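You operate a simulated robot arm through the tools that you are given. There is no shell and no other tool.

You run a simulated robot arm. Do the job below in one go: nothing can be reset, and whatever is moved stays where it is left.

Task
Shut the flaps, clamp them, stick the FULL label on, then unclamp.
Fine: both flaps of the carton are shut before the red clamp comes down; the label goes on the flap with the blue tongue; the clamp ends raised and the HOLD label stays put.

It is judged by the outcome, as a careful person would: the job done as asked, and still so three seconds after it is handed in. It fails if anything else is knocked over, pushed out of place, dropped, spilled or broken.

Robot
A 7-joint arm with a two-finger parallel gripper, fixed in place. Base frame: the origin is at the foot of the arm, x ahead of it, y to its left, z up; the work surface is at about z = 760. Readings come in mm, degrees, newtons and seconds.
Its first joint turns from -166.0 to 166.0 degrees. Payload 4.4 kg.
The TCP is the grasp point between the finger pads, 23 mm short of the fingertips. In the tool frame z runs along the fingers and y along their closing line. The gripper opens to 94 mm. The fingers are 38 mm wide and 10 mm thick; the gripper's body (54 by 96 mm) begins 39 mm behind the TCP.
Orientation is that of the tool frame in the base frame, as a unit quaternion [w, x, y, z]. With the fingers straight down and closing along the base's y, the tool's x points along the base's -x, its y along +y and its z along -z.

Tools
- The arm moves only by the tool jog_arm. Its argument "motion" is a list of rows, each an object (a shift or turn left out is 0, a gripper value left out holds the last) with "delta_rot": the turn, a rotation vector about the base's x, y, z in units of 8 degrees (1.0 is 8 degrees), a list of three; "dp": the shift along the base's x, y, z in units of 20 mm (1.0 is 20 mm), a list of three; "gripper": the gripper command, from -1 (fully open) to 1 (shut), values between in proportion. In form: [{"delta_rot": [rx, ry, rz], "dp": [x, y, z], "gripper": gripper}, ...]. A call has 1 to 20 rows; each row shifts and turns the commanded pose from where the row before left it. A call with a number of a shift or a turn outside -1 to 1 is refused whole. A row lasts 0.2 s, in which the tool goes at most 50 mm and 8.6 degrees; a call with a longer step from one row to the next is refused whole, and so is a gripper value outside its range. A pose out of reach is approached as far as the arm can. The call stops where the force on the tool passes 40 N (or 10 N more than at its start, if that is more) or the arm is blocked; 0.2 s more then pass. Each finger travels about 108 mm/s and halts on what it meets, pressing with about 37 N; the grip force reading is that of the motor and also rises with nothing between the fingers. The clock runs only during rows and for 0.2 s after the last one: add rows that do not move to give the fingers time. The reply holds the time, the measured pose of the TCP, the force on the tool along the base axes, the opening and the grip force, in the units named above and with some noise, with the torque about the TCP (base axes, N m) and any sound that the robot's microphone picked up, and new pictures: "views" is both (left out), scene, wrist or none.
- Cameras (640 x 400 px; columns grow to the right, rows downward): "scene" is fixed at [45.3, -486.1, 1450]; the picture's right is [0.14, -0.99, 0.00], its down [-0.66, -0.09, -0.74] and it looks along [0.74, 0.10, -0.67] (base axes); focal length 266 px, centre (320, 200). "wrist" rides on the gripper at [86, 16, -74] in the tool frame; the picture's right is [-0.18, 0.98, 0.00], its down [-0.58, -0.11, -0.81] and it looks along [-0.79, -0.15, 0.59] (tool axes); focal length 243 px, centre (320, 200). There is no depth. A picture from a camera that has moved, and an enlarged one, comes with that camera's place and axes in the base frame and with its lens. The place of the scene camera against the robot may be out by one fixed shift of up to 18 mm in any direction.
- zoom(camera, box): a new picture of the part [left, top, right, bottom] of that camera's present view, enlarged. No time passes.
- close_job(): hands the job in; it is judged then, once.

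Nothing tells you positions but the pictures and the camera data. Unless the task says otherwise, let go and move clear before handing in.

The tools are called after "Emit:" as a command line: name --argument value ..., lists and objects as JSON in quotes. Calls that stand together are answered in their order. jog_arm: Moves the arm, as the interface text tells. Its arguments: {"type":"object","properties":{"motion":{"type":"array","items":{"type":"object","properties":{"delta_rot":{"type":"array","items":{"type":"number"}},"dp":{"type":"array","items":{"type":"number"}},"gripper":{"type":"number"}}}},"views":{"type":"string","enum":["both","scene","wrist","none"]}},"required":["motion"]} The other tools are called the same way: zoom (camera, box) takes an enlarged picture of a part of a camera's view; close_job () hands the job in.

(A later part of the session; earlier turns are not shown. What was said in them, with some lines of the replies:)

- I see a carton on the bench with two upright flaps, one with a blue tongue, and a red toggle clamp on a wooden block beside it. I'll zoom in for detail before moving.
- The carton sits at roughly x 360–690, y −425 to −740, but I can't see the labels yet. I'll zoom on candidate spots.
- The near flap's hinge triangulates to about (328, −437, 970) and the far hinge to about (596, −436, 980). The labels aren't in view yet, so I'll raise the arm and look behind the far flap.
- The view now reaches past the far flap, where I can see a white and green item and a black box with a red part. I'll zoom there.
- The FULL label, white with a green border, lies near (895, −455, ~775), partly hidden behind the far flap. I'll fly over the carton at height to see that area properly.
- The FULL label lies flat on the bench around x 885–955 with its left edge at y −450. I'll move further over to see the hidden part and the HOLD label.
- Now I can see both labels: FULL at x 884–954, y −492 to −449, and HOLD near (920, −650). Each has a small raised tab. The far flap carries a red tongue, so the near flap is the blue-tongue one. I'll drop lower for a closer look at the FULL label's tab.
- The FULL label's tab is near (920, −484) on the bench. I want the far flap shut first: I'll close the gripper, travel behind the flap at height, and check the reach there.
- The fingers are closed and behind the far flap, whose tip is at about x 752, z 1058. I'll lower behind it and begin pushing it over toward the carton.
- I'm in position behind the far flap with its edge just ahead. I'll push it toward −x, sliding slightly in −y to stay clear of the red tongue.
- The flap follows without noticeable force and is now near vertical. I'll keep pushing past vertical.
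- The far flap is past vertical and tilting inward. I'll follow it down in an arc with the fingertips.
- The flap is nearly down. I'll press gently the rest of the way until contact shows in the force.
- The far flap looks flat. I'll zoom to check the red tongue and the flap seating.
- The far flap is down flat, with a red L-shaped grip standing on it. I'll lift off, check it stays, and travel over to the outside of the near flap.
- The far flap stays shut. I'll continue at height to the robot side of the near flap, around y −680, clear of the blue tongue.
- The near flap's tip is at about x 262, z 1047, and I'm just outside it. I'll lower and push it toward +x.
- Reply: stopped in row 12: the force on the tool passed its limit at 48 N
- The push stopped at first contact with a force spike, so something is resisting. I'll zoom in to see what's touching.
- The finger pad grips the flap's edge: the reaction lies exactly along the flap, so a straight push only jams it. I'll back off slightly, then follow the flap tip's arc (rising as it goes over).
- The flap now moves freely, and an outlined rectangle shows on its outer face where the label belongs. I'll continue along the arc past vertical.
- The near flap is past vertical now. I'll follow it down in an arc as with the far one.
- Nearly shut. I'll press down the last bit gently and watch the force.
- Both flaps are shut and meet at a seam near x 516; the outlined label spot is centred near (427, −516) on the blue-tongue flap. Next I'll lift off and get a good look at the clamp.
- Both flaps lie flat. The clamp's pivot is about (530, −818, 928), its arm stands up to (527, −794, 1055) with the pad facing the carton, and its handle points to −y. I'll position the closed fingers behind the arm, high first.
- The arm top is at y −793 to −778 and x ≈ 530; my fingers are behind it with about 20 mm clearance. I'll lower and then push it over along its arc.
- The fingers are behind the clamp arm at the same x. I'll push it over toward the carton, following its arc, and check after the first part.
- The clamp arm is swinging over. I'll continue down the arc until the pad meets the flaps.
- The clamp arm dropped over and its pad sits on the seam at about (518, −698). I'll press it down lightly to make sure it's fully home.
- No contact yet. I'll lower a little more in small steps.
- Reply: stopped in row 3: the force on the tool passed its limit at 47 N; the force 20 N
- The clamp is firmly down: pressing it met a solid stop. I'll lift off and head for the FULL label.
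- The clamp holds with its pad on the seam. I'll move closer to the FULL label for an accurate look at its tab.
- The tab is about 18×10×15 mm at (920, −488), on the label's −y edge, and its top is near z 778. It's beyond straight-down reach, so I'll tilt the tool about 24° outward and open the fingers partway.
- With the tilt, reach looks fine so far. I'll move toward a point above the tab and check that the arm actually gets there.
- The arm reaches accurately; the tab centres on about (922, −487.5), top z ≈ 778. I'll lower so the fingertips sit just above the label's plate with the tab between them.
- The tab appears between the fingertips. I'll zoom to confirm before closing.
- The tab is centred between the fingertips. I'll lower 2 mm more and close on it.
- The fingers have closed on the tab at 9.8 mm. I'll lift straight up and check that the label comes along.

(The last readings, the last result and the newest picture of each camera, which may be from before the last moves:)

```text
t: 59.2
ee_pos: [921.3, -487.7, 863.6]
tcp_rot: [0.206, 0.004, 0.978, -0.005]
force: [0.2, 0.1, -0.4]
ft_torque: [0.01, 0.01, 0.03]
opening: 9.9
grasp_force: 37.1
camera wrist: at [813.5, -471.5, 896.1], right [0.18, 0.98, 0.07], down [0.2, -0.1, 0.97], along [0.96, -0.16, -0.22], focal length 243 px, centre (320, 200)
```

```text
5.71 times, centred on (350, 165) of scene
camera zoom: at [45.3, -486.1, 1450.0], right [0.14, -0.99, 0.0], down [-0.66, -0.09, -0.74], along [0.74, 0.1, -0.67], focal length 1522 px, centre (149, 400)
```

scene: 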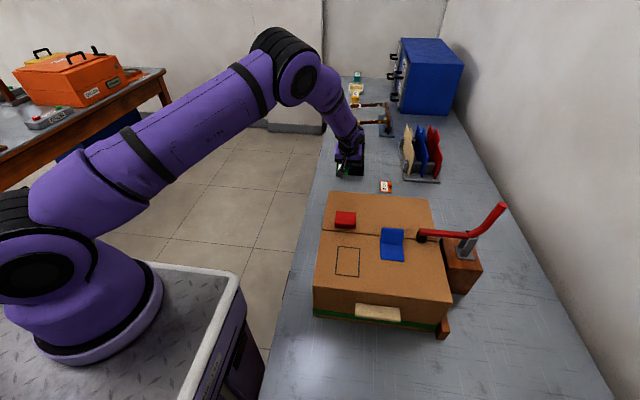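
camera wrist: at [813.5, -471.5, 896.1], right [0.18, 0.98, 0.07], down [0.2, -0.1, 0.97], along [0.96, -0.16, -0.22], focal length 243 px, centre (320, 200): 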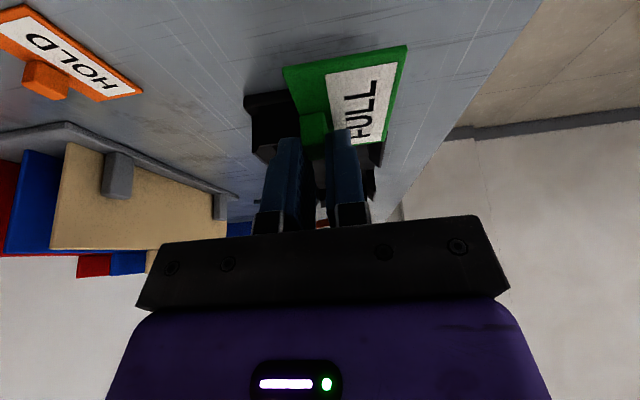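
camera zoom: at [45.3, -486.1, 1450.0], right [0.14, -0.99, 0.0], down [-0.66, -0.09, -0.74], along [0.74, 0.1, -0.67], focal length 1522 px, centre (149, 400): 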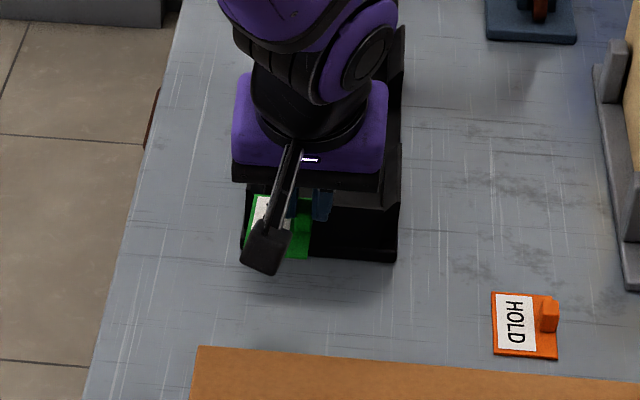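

The label is held securely and HOLD is untouched. I'll lift higher and carry it back over the carton toward the outlined spot.

Emit:
jog_arm --motion '[{"dp": [0, 0, 1]}, {"dp": [-0.2, 0, 1]}, {"dp": [-0.4, 0, 1]}, {"dp": [-0.6, 0, 1]}, {"dp": [-0.8, 0, 1]}, {"dp": [-1, 0, 1]}, {"dp": [-1, -0.1, 1]}, {"dp": [-1, -0.1, 1]}, {"dp": [-1, -0.1, 1]}, {"dp": [-1, -0.1, 1]}, {"dp": [-1, -0.1, 0]}, {"dp": [-1, -0.1, 0]}, {"dp": [-1, -0.1, 0]}, {"dp": [-1, -0.1, 0]}, {"dp": [-1, -0.1, 0]}, {"dp": [-1, -0.1, 0]}, {"dp": [-1, -0.1, 0]}, {"dp": [-1, -0.1, 0]}, {}]'

```text
t: 63.2
ee_pos: [622.2, -511.6, 1064.1]
tcp_rot: [0.207, 0.003, 0.978, -0.004]
force: [0.4, -0.9, -1.0]
ft_torque: [-0.01, 0.03, -0.02]
opening: 10.2
grasp_force: 36.9
camera wrist: at [514.3, -494.9, 1096.4], right [0.18, 0.98, 0.07], down [0.2, -0.1, 0.97], along [0.96, -0.16, -0.22], focal length 243 px, centre (320, 200)
```

scene: 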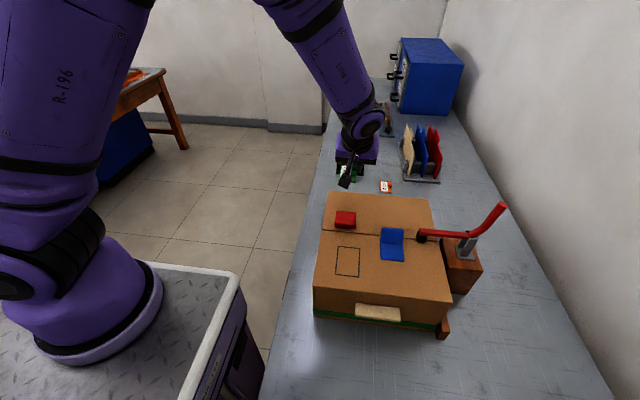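
wrist: 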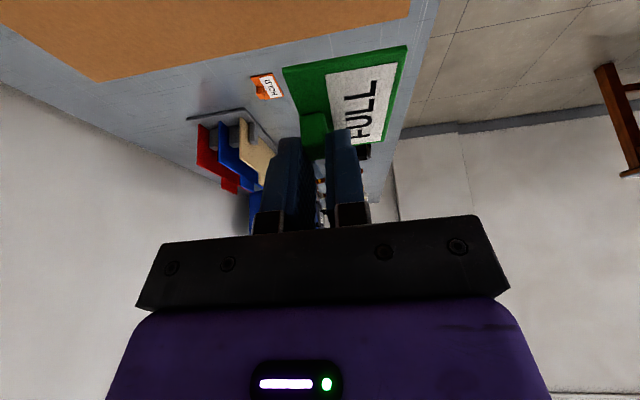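

The label is riding steadily. I'll continue to above the outlined spot, aiming for TCP (430, −533).

Emit:
jog_arm --motion '[{"dp": [-0.97, -0.11, 0]}, {"dp": [-0.97, -0.11, 0]}, {"dp": [-0.97, -0.11, 0]}, {"dp": [-0.97, -0.11, 0]}, {"dp": [-0.97, -0.11, 0]}, {"dp": [-0.97, -0.11, 0]}, {"dp": [-0.97, -0.11, 0]}, {"dp": [-0.97, -0.11, 0]}, {"dp": [-0.97, -0.11, 0]}, {"dp": [-0.8, -0.11, -0.5]}, {"dp": [-0.1, 0, -1]}, {}, {}]'

Emit:
zoom --camera "wrist" --box '[230, 0, 470, 180]'

Emit:
zoom --camera "scene" --box '[300, 180, 460, 300]'

```text
t: 66.0
ee_pos: [430.5, -533.8, 1034.9]
tcp_rot: [0.207, 0.003, 0.978, -0.004]
force: [0.1, -0.2, 0.3]
ft_torque: [0.02, 0.0, -0.03]
opening: 9.7
grasp_force: 36.6
camera wrist: at [321.8, -517.6, 1066.8], right [0.18, 0.98, 0.07], down [0.2, -0.1, 0.97], along [0.96, -0.16, -0.22], focal length 243 px, centre (320, 200)
```

scene: 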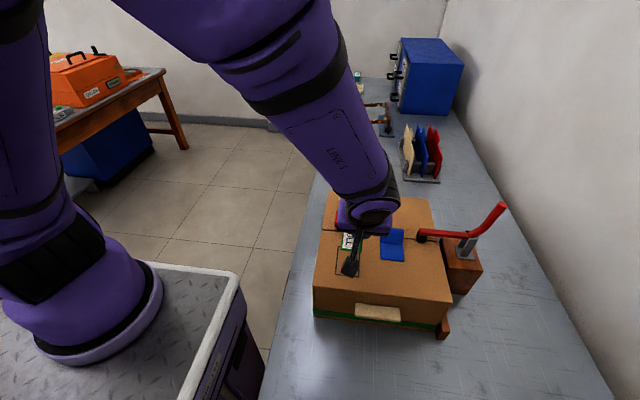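
wrist: 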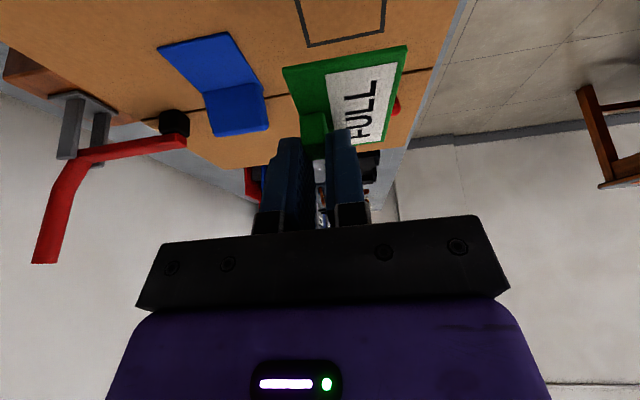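

```text
2.22 times, centred on (350, 90) of wrist
camera zoom: at [321.8, -517.6, 1066.8], right [0.18, 0.98, 0.07], down [0.2, -0.1, 0.97], along [0.96, -0.16, -0.22], focal length 539 px, centre (253, 444)
```

zoom: 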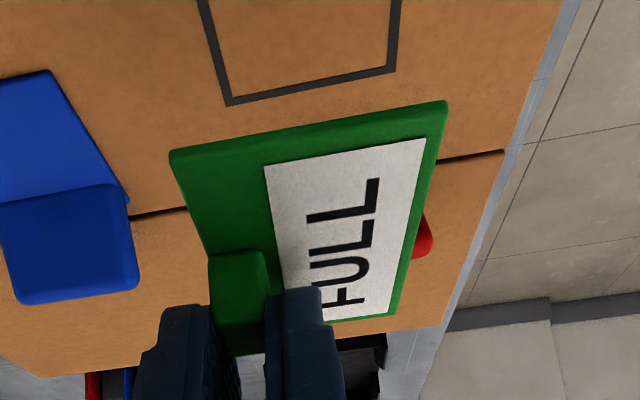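

```text
3.33 times, centred on (380, 240) of scene
camera zoom: at [45.3, -486.1, 1450.0], right [0.14, -0.99, 0.0], down [-0.66, -0.09, -0.74], along [0.74, 0.1, -0.67], focal length 888 px, centre (120, 67)
```

zoom: 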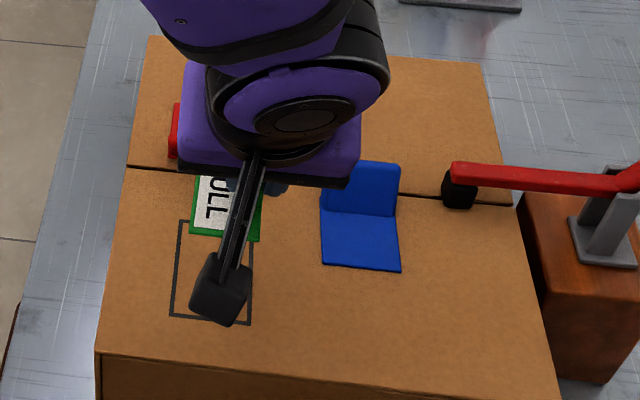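

The label lines up with the outline apart from about 2.5 mm in y. I'll correct that and descend to just above the flap.

Emit:
jog_arm --motion '[{"dp": [0, 0.12, -0.8]}, {"dp": [0, 0, -0.9]}, {"dp": [0, 0, -0.9]}, {"dp": [0, 0, -0.7]}, {"dp": [0, 0, -0.4]}, {}]'

Emit:
zoom --camera "wrist" --box '[230, 0, 470, 180]'

Emit:
zoom --camera "scene" --box '[300, 180, 460, 300]'

```text
t: 67.4
ee_pos: [429.0, -532.6, 959.1]
tcp_rot: [0.207, 0.003, 0.978, -0.004]
force: [-0.4, -0.6, -0.9]
ft_torque: [-0.01, 0.01, -0.02]
opening: 10.0
grasp_force: 37.1
camera wrist: at [321.7, -514.9, 992.5], right [0.18, 0.98, 0.07], down [0.2, -0.1, 0.97], along [0.96, -0.16, -0.22], focal length 243 px, centre (320, 200)
```

scene: 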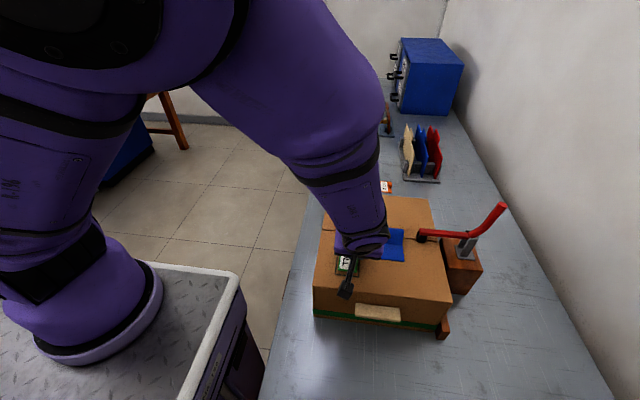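
wrist: 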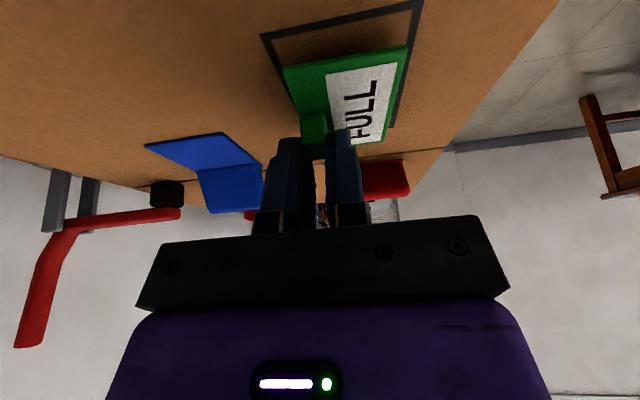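

```text
2.22 times, centred on (350, 90) of wrist
camera zoom: at [321.7, -514.9, 992.5], right [0.18, 0.98, 0.07], down [0.2, -0.1, 0.97], along [0.96, -0.16, -0.22], focal length 539 px, centre (253, 444)
```

zoom: 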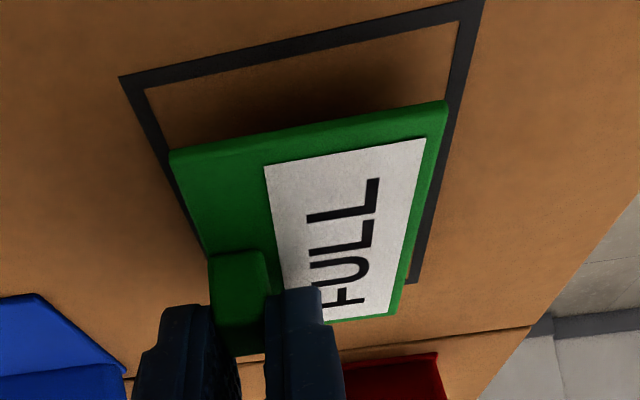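

```text
3.33 times, centred on (380, 240) of scene
camera zoom: at [45.3, -486.1, 1450.0], right [0.14, -0.99, 0.0], down [-0.66, -0.09, -0.74], along [0.74, 0.1, -0.67], focal length 888 px, centre (120, 67)
```

zoom: 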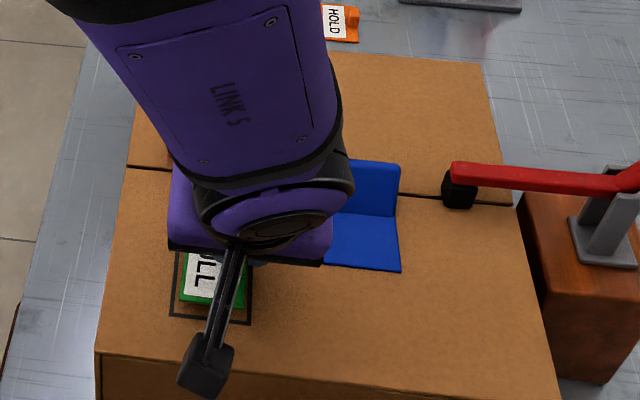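

The label is centred in the outline, about 8 mm above the flap. I'll lower in small steps until it touches.

Emit:
jog_arm --motion '[{"dp": [0.05, 0, -0.15]}, {"dp": [0, 0, -0.12]}, {"dp": [0, 0, -0.1]}, {}]' --views "wrist"

```text
t: 68.4
ee_pos: [430.2, -531.7, 951.6]
tcp_rot: [0.206, 0.004, 0.978, -0.005]
force: [-0.2, 0.4, -0.4]
ft_torque: [0.02, 0.01, -0.02]
opening: 9.6
grasp_force: 37.3
camera wrist: at [322.5, -515.0, 985.2], right [0.18, 0.98, 0.07], down [0.2, -0.1, 0.97], along [0.96, -0.16, -0.22], focal length 243 px, centre (320, 200)
```

wrist: 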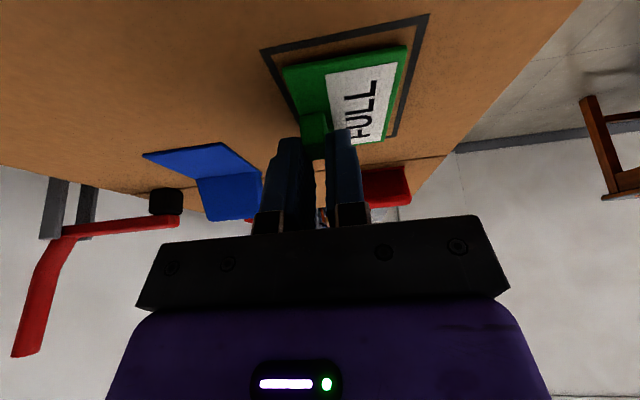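

No contact force yet; I'll continue down in 1–2 mm steps.

Emit:
jog_arm --motion '[{"dp": [0, 0, -0.08]}, {"dp": [0, 0, -0.06]}, {}]' --views "wrist"

```text
t: 69.2
ee_pos: [431.1, -531.7, 949.2]
tcp_rot: [0.207, 0.003, 0.978, -0.005]
force: [0.0, -0.8, 0.0]
ft_torque: [0.01, 0.04, -0.02]
opening: 10.0
grasp_force: 36.7
camera wrist: at [322.6, -515.2, 982.4], right [0.18, 0.98, 0.07], down [0.2, -0.1, 0.97], along [0.96, -0.16, -0.22], focal length 243 px, centre (320, 200)
```

wrist: 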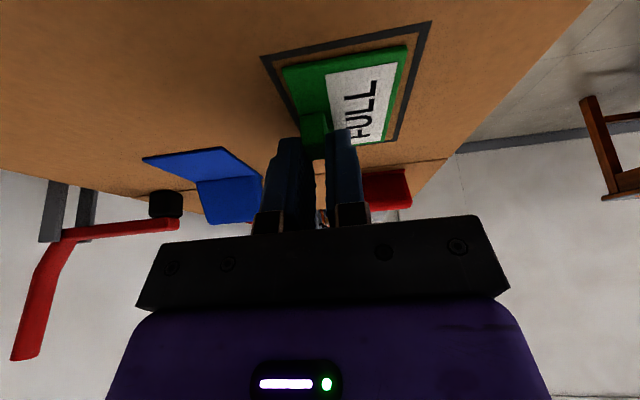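

Emit:
jog_arm --motion '[{"dp": [0, 0, -0.06]}, {"dp": [0, 0, -0.05]}, {"dp": [0, 0, -0.05]}, {}]' --views "wrist"

Emit:
zoom --camera "wrist" --box '[230, 0, 470, 180]'

```text
t: 70.2
ee_pos: [430.4, -531.5, 947.5]
tcp_rot: [0.208, 0.003, 0.978, -0.005]
force: [1.3, -3.1, 34.7]
ft_torque: [0.02, 0.17, -0.01]
opening: 10.0
grasp_force: 37.2
camera wrist: at [322.6, -515.2, 980.2], right [0.18, 0.98, 0.07], down [0.2, -0.1, 0.97], along [0.96, -0.16, -0.22], focal length 243 px, centre (320, 200)
```

wrist: 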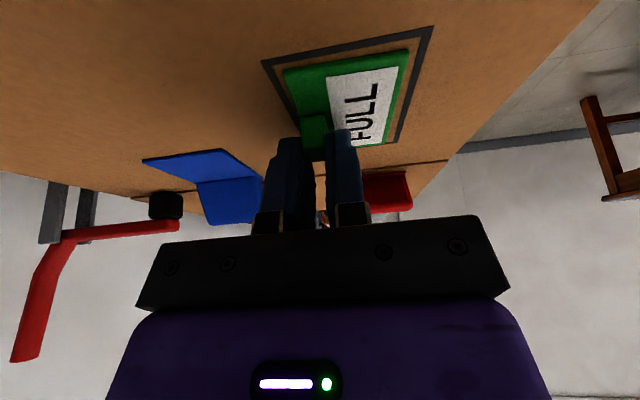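

```text
2.22 times, centred on (350, 90) of wrist
camera zoom: at [322.6, -515.2, 980.2], right [0.18, 0.98, 0.07], down [0.2, -0.1, 0.97], along [0.96, -0.16, -0.22], focal length 539 px, centre (253, 444)
```

zoom: 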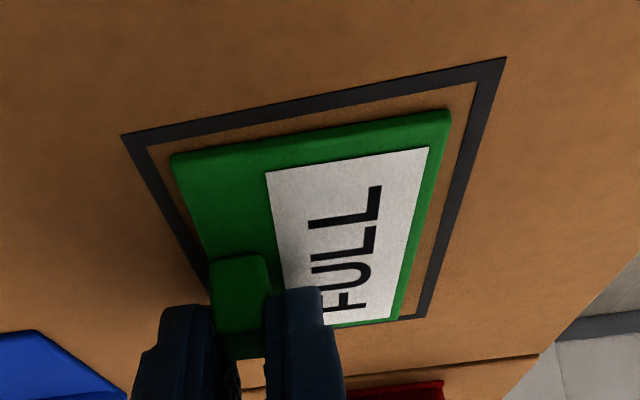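

The label is pressed flat inside the outline with about 35 N. I'll hold briefly, ease off a touch, and open the fingers.

Emit:
jog_arm --motion '[{}, {}, {}, {"dp": [0, 0, 0.04]}, {"gripper": 0.6}, {"gripper": 0.4}, {}, {}]'

Emit:
zoom --camera "wrist" --box '[230, 0, 470, 180]'

```text
t: 72.0
ee_pos: [430.9, -530.2, 947.7]
tcp_rot: [0.208, 0.003, 0.978, -0.003]
force: [-1.6, -1.0, 2.8]
ft_torque: [0.0, 0.05, 0.05]
opening: 27.9
grasp_force: 0.1
camera wrist: at [322.4, -514.4, 979.7], right [0.18, 0.98, 0.07], down [0.2, -0.11, 0.97], along [0.96, -0.16, -0.22], focal length 243 px, centre (320, 200)
```

scene: 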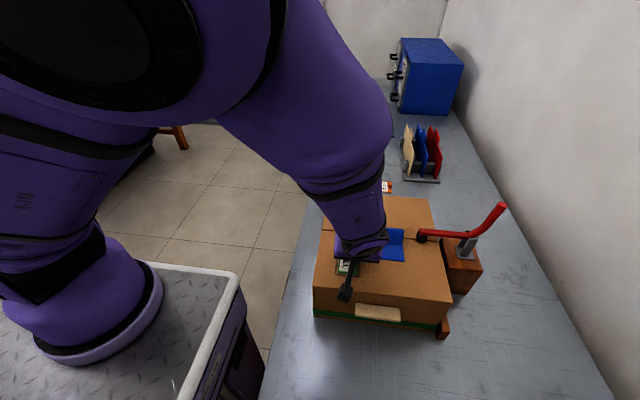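
wrist: 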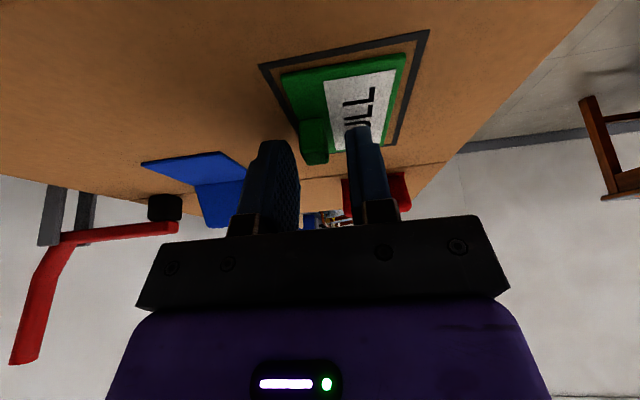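

```text
2.22 times, centred on (350, 90) of wrist
camera zoom: at [322.4, -514.4, 979.7], right [0.18, 0.98, 0.07], down [0.2, -0.11, 0.97], along [0.96, -0.16, -0.22], focal length 539 px, centre (253, 444)
```

zoom: 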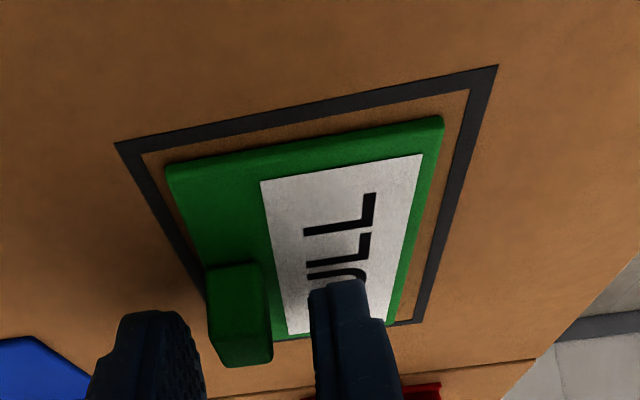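

The label stayed inside the outline when I opened. I'll lift straight up and clear.

Emit:
jog_arm --motion '[{"dp": [0, 0, 0.2]}, {"dp": [0, 0, 0.4]}, {"dp": [0, 0, 0.8]}, {"dp": [0, 0, 1]}, {"dp": [0, 0, 1]}, {"dp": [0, 0, 1]}, {"dp": [0, 0, 1]}, {"dp": [0, 0, 1]}, {"dp": [0, 0, 1]}, {}]'

Emit:
zoom --camera "scene" --box '[290, 170, 530, 350]'

Emit:
zoom --camera "wrist" --box '[230, 0, 470, 180]'

```text
t: 74.2
ee_pos: [429.9, -531.7, 1094.7]
tcp_rot: [0.207, 0.004, 0.978, -0.005]
force: [-1.0, 0.3, -0.4]
ft_torque: [0.02, 0.0, -0.03]
opening: 28.0
grasp_force: 0.1
camera wrist: at [322.1, -514.4, 1128.3], right [0.18, 0.98, 0.07], down [0.2, -0.1, 0.97], along [0.96, -0.16, -0.22], focal length 243 px, centre (320, 200)
```

scene: 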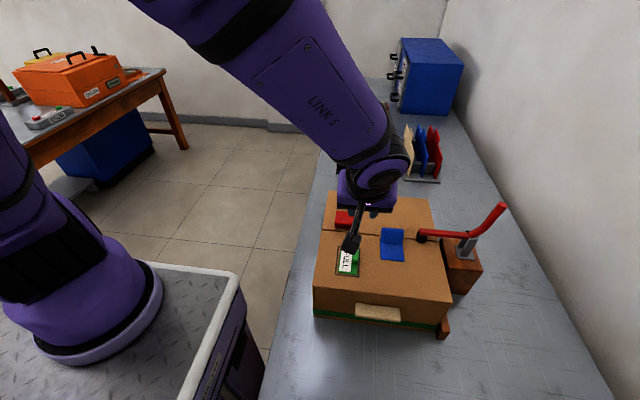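
wrist: 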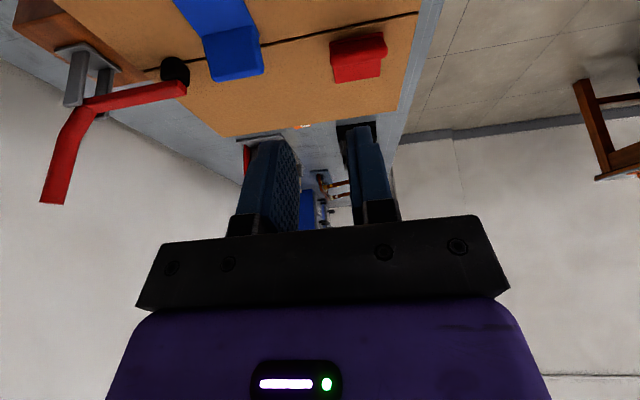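

```text
2.22 times, centred on (410, 260) of scene
camera zoom: at [45.3, -486.1, 1450.0], right [0.14, -0.99, 0.0], down [-0.66, -0.09, -0.74], along [0.74, 0.1, -0.67], focal length 592 px, centre (120, 67)
```

zoom: 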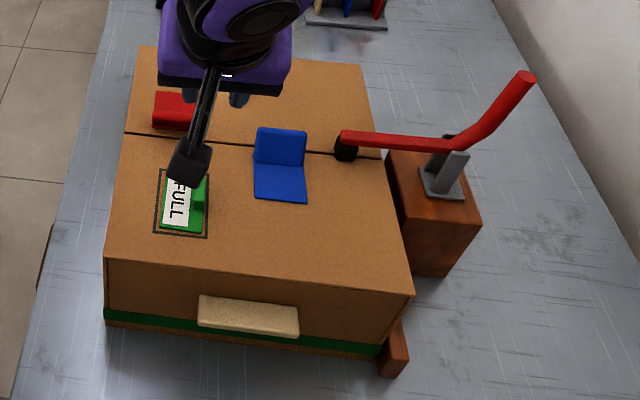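

```text
2.22 times, centred on (350, 90) of wrist
camera zoom: at [322.1, -514.4, 1128.3], right [0.18, 0.98, 0.07], down [0.2, -0.1, 0.97], along [0.96, -0.16, -0.22], focal length 539 px, centre (253, 444)
```

zoom: 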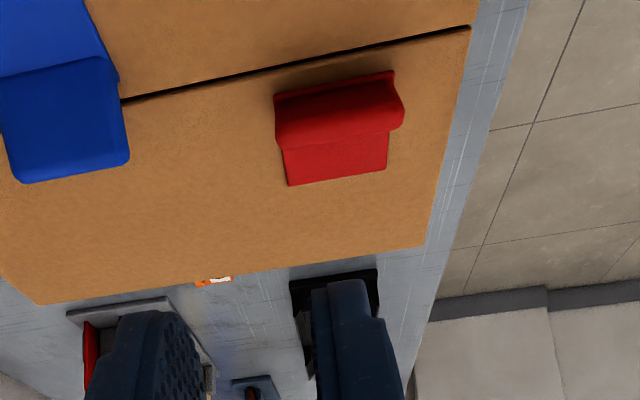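

The FULL label is stuck inside the outline on the blue-tongue flap. Next is unclamping: the handle now stands up to about (530, −850, 1047), so I'll close the gripper, go to its carton side, and push it back toward −y. I'll keep the tilt for reach.

Emit:
jog_arm --motion '[{"dp": [0.3, -0.5, 0.5], "gripper": 1}, {"dp": [0.38, -0.95, 0.4]}, {"dp": [0.38, -0.95, 0.4]}, {"dp": [0.38, -0.95, 0.4]}, {"dp": [0.38, -0.95, 0.3]}, {"dp": [0.38, -0.95, 0.3]}, {"dp": [0.38, -0.95, 0]}, {"dp": [0.38, -0.95, 0]}, {"dp": [0.38, -0.95, 0]}, {"dp": [0.38, -0.95, 0]}, {"dp": [0.38, -0.95, 0]}, {"dp": [0.38, -0.95, 0]}, {"dp": [0.38, -0.95, 0]}, {}]'

Emit:
zoom --camera "scene" --box '[290, 170, 530, 350]'

```text
t: 77.2
ee_pos: [528.8, -769.9, 1141.1]
tcp_rot: [0.206, 0.003, 0.978, -0.004]
force: [0.4, 0.6, -0.5]
ft_torque: [-0.02, 0.0, 0.03]
opening: 0.0
grasp_force: 37.2
camera wrist: at [419.9, -753.3, 1174.4], right [0.18, 0.98, 0.07], down [0.2, -0.1, 0.97], along [0.96, -0.16, -0.22], focal length 243 px, centre (320, 200)
```

scene: 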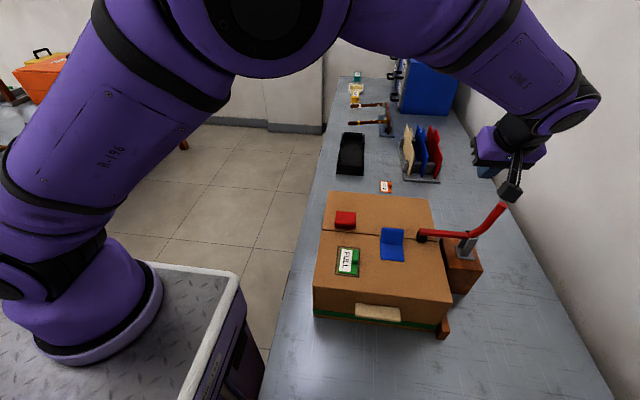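
wrist: 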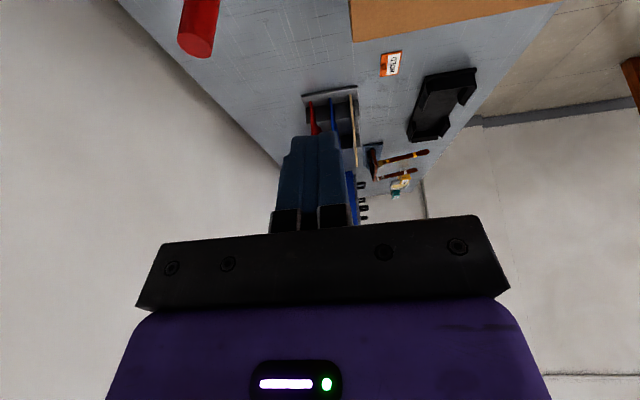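

```text
2.22 times, centred on (410, 260) of scene
camera zoom: at [45.3, -486.1, 1450.0], right [0.14, -0.99, 0.0], down [-0.66, -0.09, -0.74], along [0.74, 0.1, -0.67], focal length 592 px, centre (120, 67)
```

zoom: 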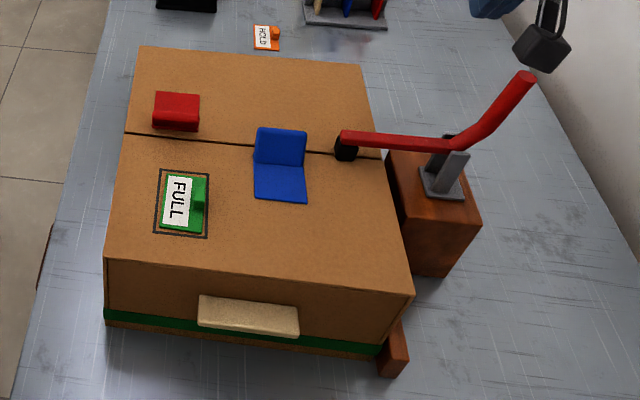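

The handle's end is near (530, −843, 1042). I'll lower just on its carton side with about 20 mm clearance.

Emit:
jog_arm --motion '[{"dp": [0.05, -0.4, -0.8]}, {"dp": [0, -0.4, -1]}, {"dp": [0, -0.4, -1]}, {"dp": [0, 0, -1]}, {"dp": [0, 0, -1]}, {"dp": [0, 0, -0.2]}, {}]'

Emit:
zoom --camera "scene" --box '[400, 120, 600, 300]'

```text
t: 78.8
ee_pos: [529.4, -793.9, 1040.0]
tcp_rot: [0.207, 0.002, 0.978, -0.003]
force: [0.1, -0.2, -0.8]
ft_torque: [-0.02, 0.0, -0.01]
opening: 0.0
grasp_force: 36.9
camera wrist: at [421.0, -777.1, 1073.8], right [0.18, 0.98, 0.07], down [0.2, -0.1, 0.97], along [0.96, -0.16, -0.22], focal length 243 px, centre (320, 200)
```

scene: 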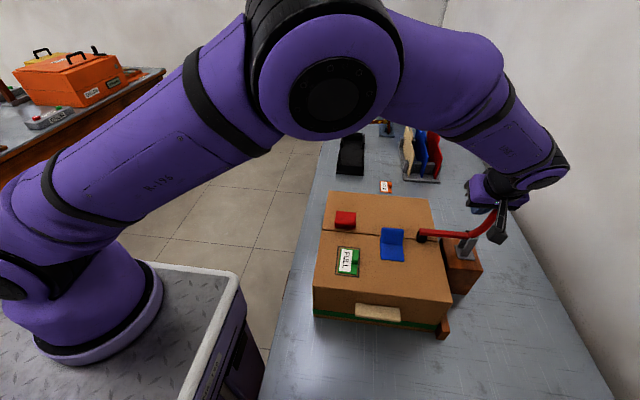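
wrist: 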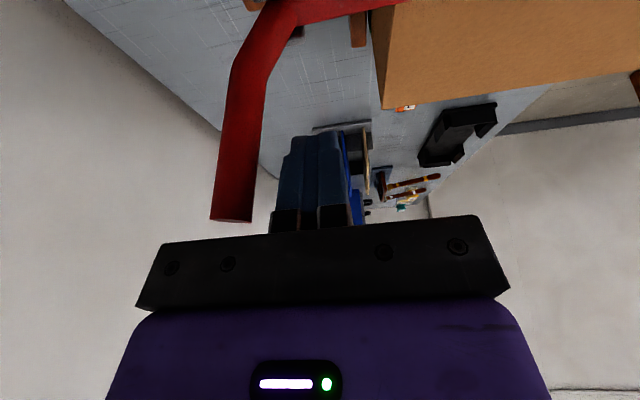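

```text
2.22 times, centred on (500, 210) of scene
camera zoom: at [45.3, -486.1, 1450.0], right [0.14, -0.99, 0.0], down [-0.66, -0.09, -0.74], along [0.74, 0.1, -0.67], focal length 592 px, centre (-80, 178)
```

zoom: 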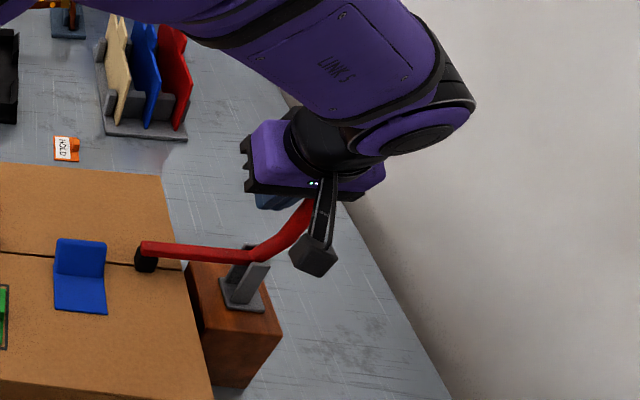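

The handle is directly on the −y side of the fingers with clear space above. I'll push it toward −y along its arc, the first portion now.

Emit:
jog_arm --motion '[{"dp": [0, -0.6, 0]}, {"dp": [0, -0.6, 0]}, {"dp": [0, -0.5, 0]}, {"dp": [0, -0.5, -0.15]}, {"dp": [0, -0.5, -0.2]}, {"dp": [0, -0.5, -0.25]}, {}]'

Emit:
zoom --camera "scene" --box '[400, 120, 600, 300]'

```text
t: 80.4
ee_pos: [527.3, -859.2, 1029.1]
tcp_rot: [0.207, 0.003, 0.978, -0.004]
force: [0.3, 0.3, -0.5]
ft_torque: [0.0, -0.05, 0.01]
opening: 0.0
grasp_force: 37.4
camera wrist: at [419.7, -841.4, 1062.4], right [0.18, 0.98, 0.07], down [0.2, -0.1, 0.97], along [0.96, -0.16, -0.22], focal length 243 px, centre (320, 200)
```

scene: 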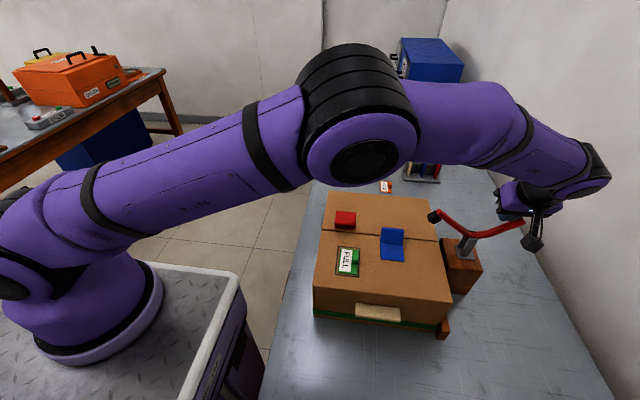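
wrist: 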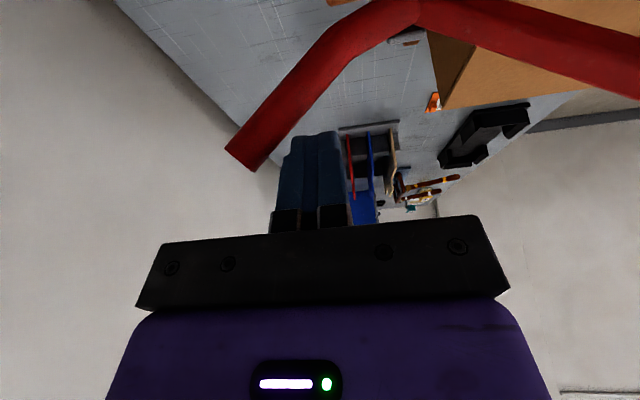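

```text
2.22 times, centred on (500, 210) of scene
camera zoom: at [45.3, -486.1, 1450.0], right [0.14, -0.99, 0.0], down [-0.66, -0.09, -0.74], along [0.74, 0.1, -0.67], focal length 592 px, centre (-80, 178)
```

zoom: 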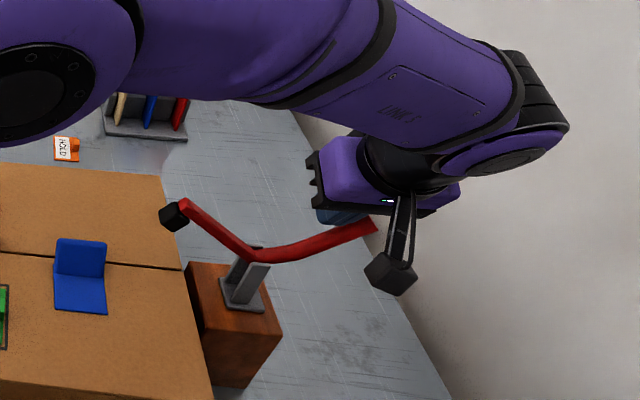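

The clamp arm is rising as the handle goes back. I'll continue the arc, adding a bit more tilt for reach.

Emit:
jog_arm --motion '[{"dp": [0.1, -0.25, -0.25], "delta_rot": [0, -0.5, 0]}, {"dp": [0, -0.25, -0.25], "delta_rot": [0, -0.5, 0]}, {"dp": [0, -0.38, -0.45]}, {"dp": [0, -0.38, -0.45]}, {}, {}]'

Emit:
zoom --camera "scene" --box '[400, 120, 600, 300]'

```text
t: 81.8
ee_pos: [532.3, -883.2, 1000.6]
tcp_rot: [0.274, 0.003, 0.962, -0.004]
force: [0.2, -0.5, 0.4]
ft_torque: [0.0, -0.01, -0.03]
opening: 0.0
grasp_force: 37.0
camera wrist: at [419.4, -866.3, 1018.2], right [0.16, 0.98, 0.09], down [0.07, -0.1, 0.99], along [0.98, -0.16, -0.08], focal length 243 px, centre (320, 200)
```

scene: 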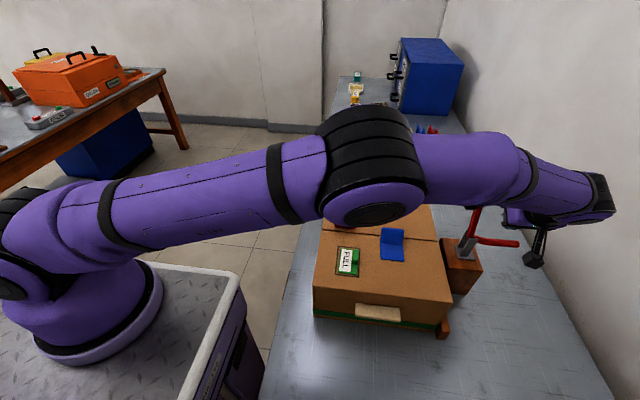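
wrist: 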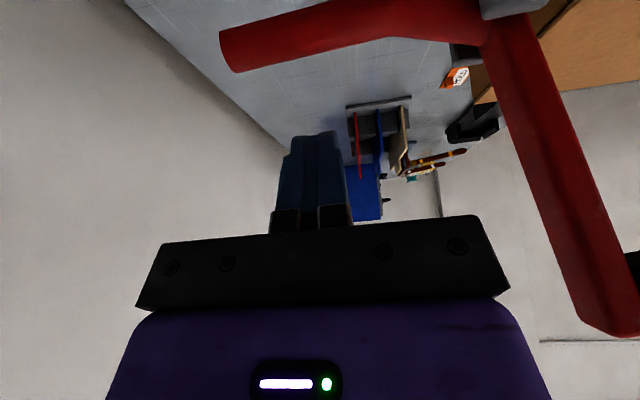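

```text
2.22 times, centred on (500, 210) of scene
camera zoom: at [45.3, -486.1, 1450.0], right [0.14, -0.99, 0.0], down [-0.66, -0.09, -0.74], along [0.74, 0.1, -0.67], focal length 592 px, centre (-80, 178)
```

zoom: 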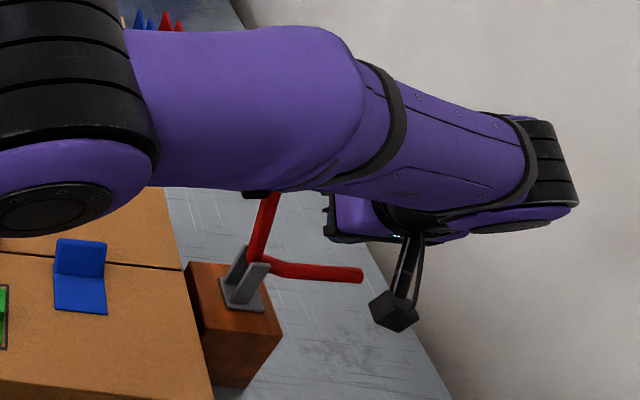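

The clamp has swung back to raised: arm upright, handle down on the −y side. I'll rise straight up and away from it.

Emit:
jog_arm --motion '[{"dp": [0, 0, 0.5]}, {"dp": [0, 0, 1]}, {"dp": [0, 0, 1]}, {"dp": [0, 0, 1]}, {"dp": [0, 0, 1]}, {"dp": [0, 0, 1]}, {"dp": [0, 0, 1]}, {"dp": [0, 0, 1]}, {"dp": [0, 0, 1]}, {"dp": [0, 0, 1]}, {"dp": [0, 0.3, 1], "delta_rot": [0, 1, 0]}, {"dp": [-0.5, 0.5, 0.5], "delta_rot": [0, 1, 0]}, {"dp": [-0.7, 0.8, 0], "delta_rot": [0, 1, 0]}, {"dp": [-0.7, 0.8, 0], "delta_rot": [0, 1, 0]}, {}]'

Emit:
zoom --camera "scene" --box '[290, 170, 530, 350]'

```text
t: 85.0
ee_pos: [492.0, -834.7, 1220.9]
tcp_rot: [-0.001, 0.003, 1.0, -0.006]
force: [-0.4, -0.3, -0.4]
ft_torque: [0.0, -0.02, 0.0]
opening: 0.0
grasp_force: 36.9
camera wrist: at [407.4, -817.9, 1296.2], right [0.19, 0.98, -0.01], down [0.58, -0.1, 0.81], along [0.79, -0.16, -0.59], focal length 243 px, centre (320, 200)
```

scene: 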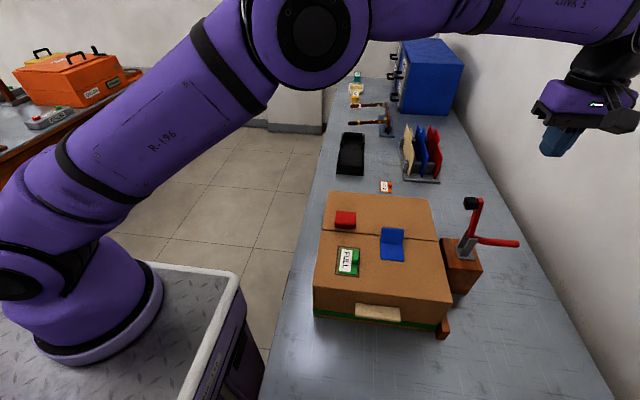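
wrist: 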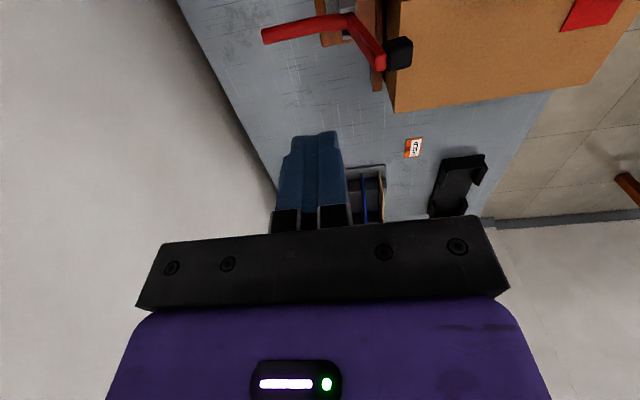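

```text
2.22 times, centred on (410, 260) of scene
camera zoom: at [45.3, -486.1, 1450.0], right [0.14, -0.99, 0.0], down [-0.66, -0.09, -0.74], along [0.74, 0.1, -0.67], focal length 592 px, centre (120, 67)
```

zoom: 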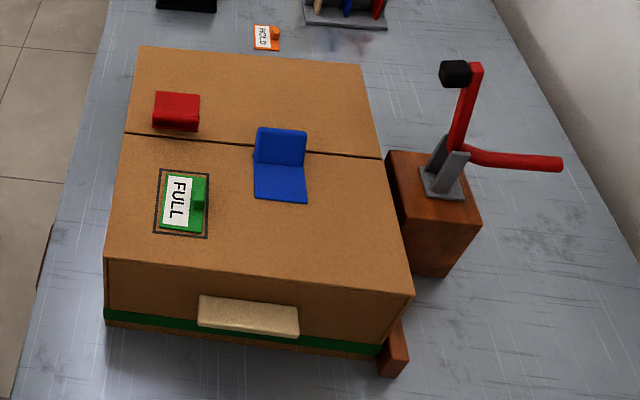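

Everything reads correct: flaps shut, FULL inside its outline on the blue-tongue flap, clamp raised, HOLD untouched. I'll back the arm further away and wait to confirm it stays that way.

Emit:
jog_arm --motion '[{"dp": [-0.8, 0.9, 0.3]}, {"dp": [-0.8, 0.9, 0.3]}, {"dp": [-0.8, 0.9, 0.3]}, {"dp": [-0.8, 0.9, 0.3]}, {"dp": [-0.8, 0.9, 0.3]}, {"dp": [-0.8, 0.9, 0.3]}, {"dp": [-0.8, 0.9, 0.3]}, {"dp": [-0.8, 0.9, 0.3]}, {}, {}, {}, {}, {}, {}, {}, {}, {}, {}]'

Emit:
zoom --camera "scene" --box '[290, 150, 530, 350]'

Emit:
zoom --camera "wrist" --box '[120, 0, 480, 220]'

```text
t: 88.8
ee_pos: [363.7, -690.7, 1268.7]
tcp_rot: [-0.001, 0.003, 1.0, -0.004]
force: [0.8, -0.8, -0.3]
ft_torque: [0.0, -0.01, 0.02]
opening: 0.2
grasp_force: 37.5
camera wrist: at [278.5, -674.1, 1343.6], right [0.19, 0.98, -0.01], down [0.58, -0.1, 0.81], along [0.79, -0.16, -0.59], focal length 243 px, centre (320, 200)
```

scene: 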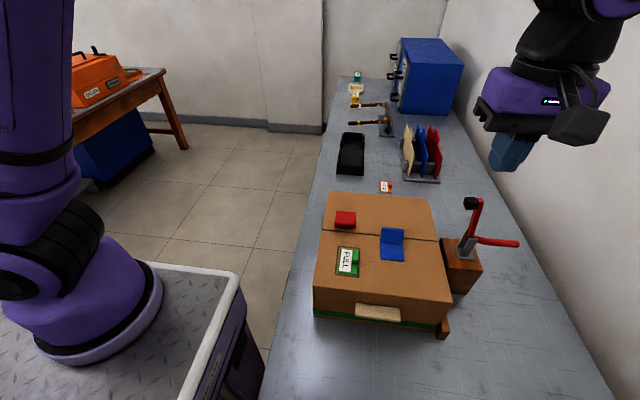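
wrist: 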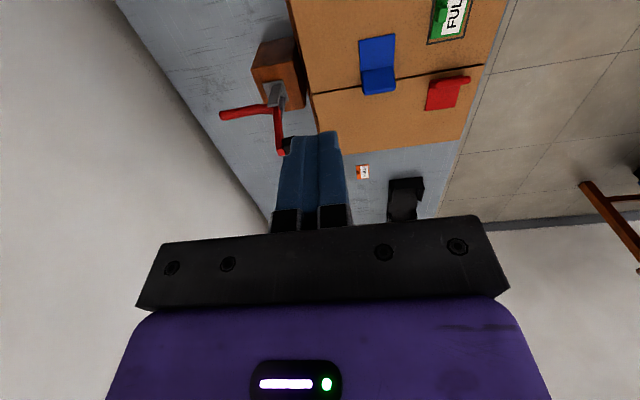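

```text
2.00 times, centred on (410, 250) of scene
camera zoom: at [45.3, -486.1, 1450.0], right [0.14, -0.99, 0.0], down [-0.66, -0.09, -0.74], along [0.74, 0.1, -0.67], focal length 533 px, centre (140, 100)
```

zoom: 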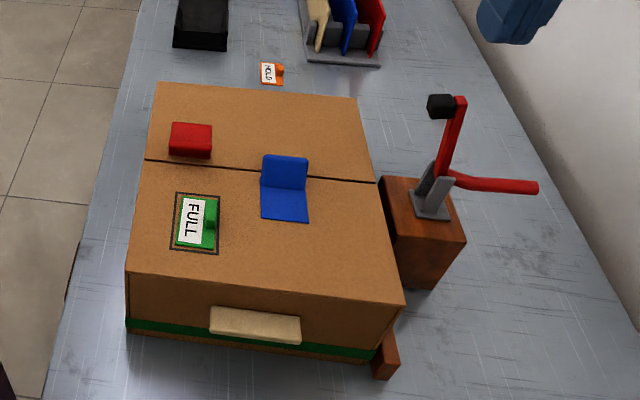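

```text
1.78 times, centred on (300, 110) of wrist
camera zoom: at [278.5, -674.1, 1343.6], right [0.19, 0.98, -0.01], down [0.58, -0.1, 0.81], along [0.79, -0.16, -0.59], focal length 431 px, centre (356, 360)
```

zoom: 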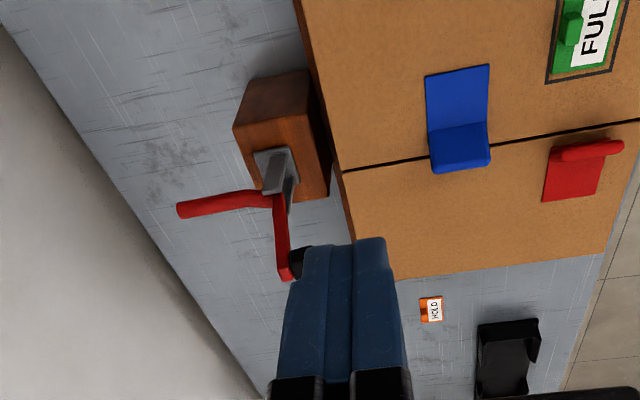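

Several seconds on, nothing has moved: both flaps are shut, FULL is on the blue-tongue flap, the clamp is raised, HOLD is where it started, and the arm is clear. I'm handing the job in.

Emit:
close_job

```text
The job is handed in.
```

The job is done and handed in. I closed the far flap, then the near one, and brought the red clamp down on the seam only once both were shut. I then pressed the FULL label inside the outline on the blue-tongue flap and raised the clamp again.

In the last pictures, about two seconds after the arm had stopped well clear, both flaps were still shut, the clamp was up, and HOLD was where it started. I saw nothing else moved or knocked over.

Two pushes stopped on the force limit along the way. One was at first contact with the near flap, where the fingers jammed on its edge. The other was when I pressed the clamp to check it was fully down. I saw no damage or movement from either.
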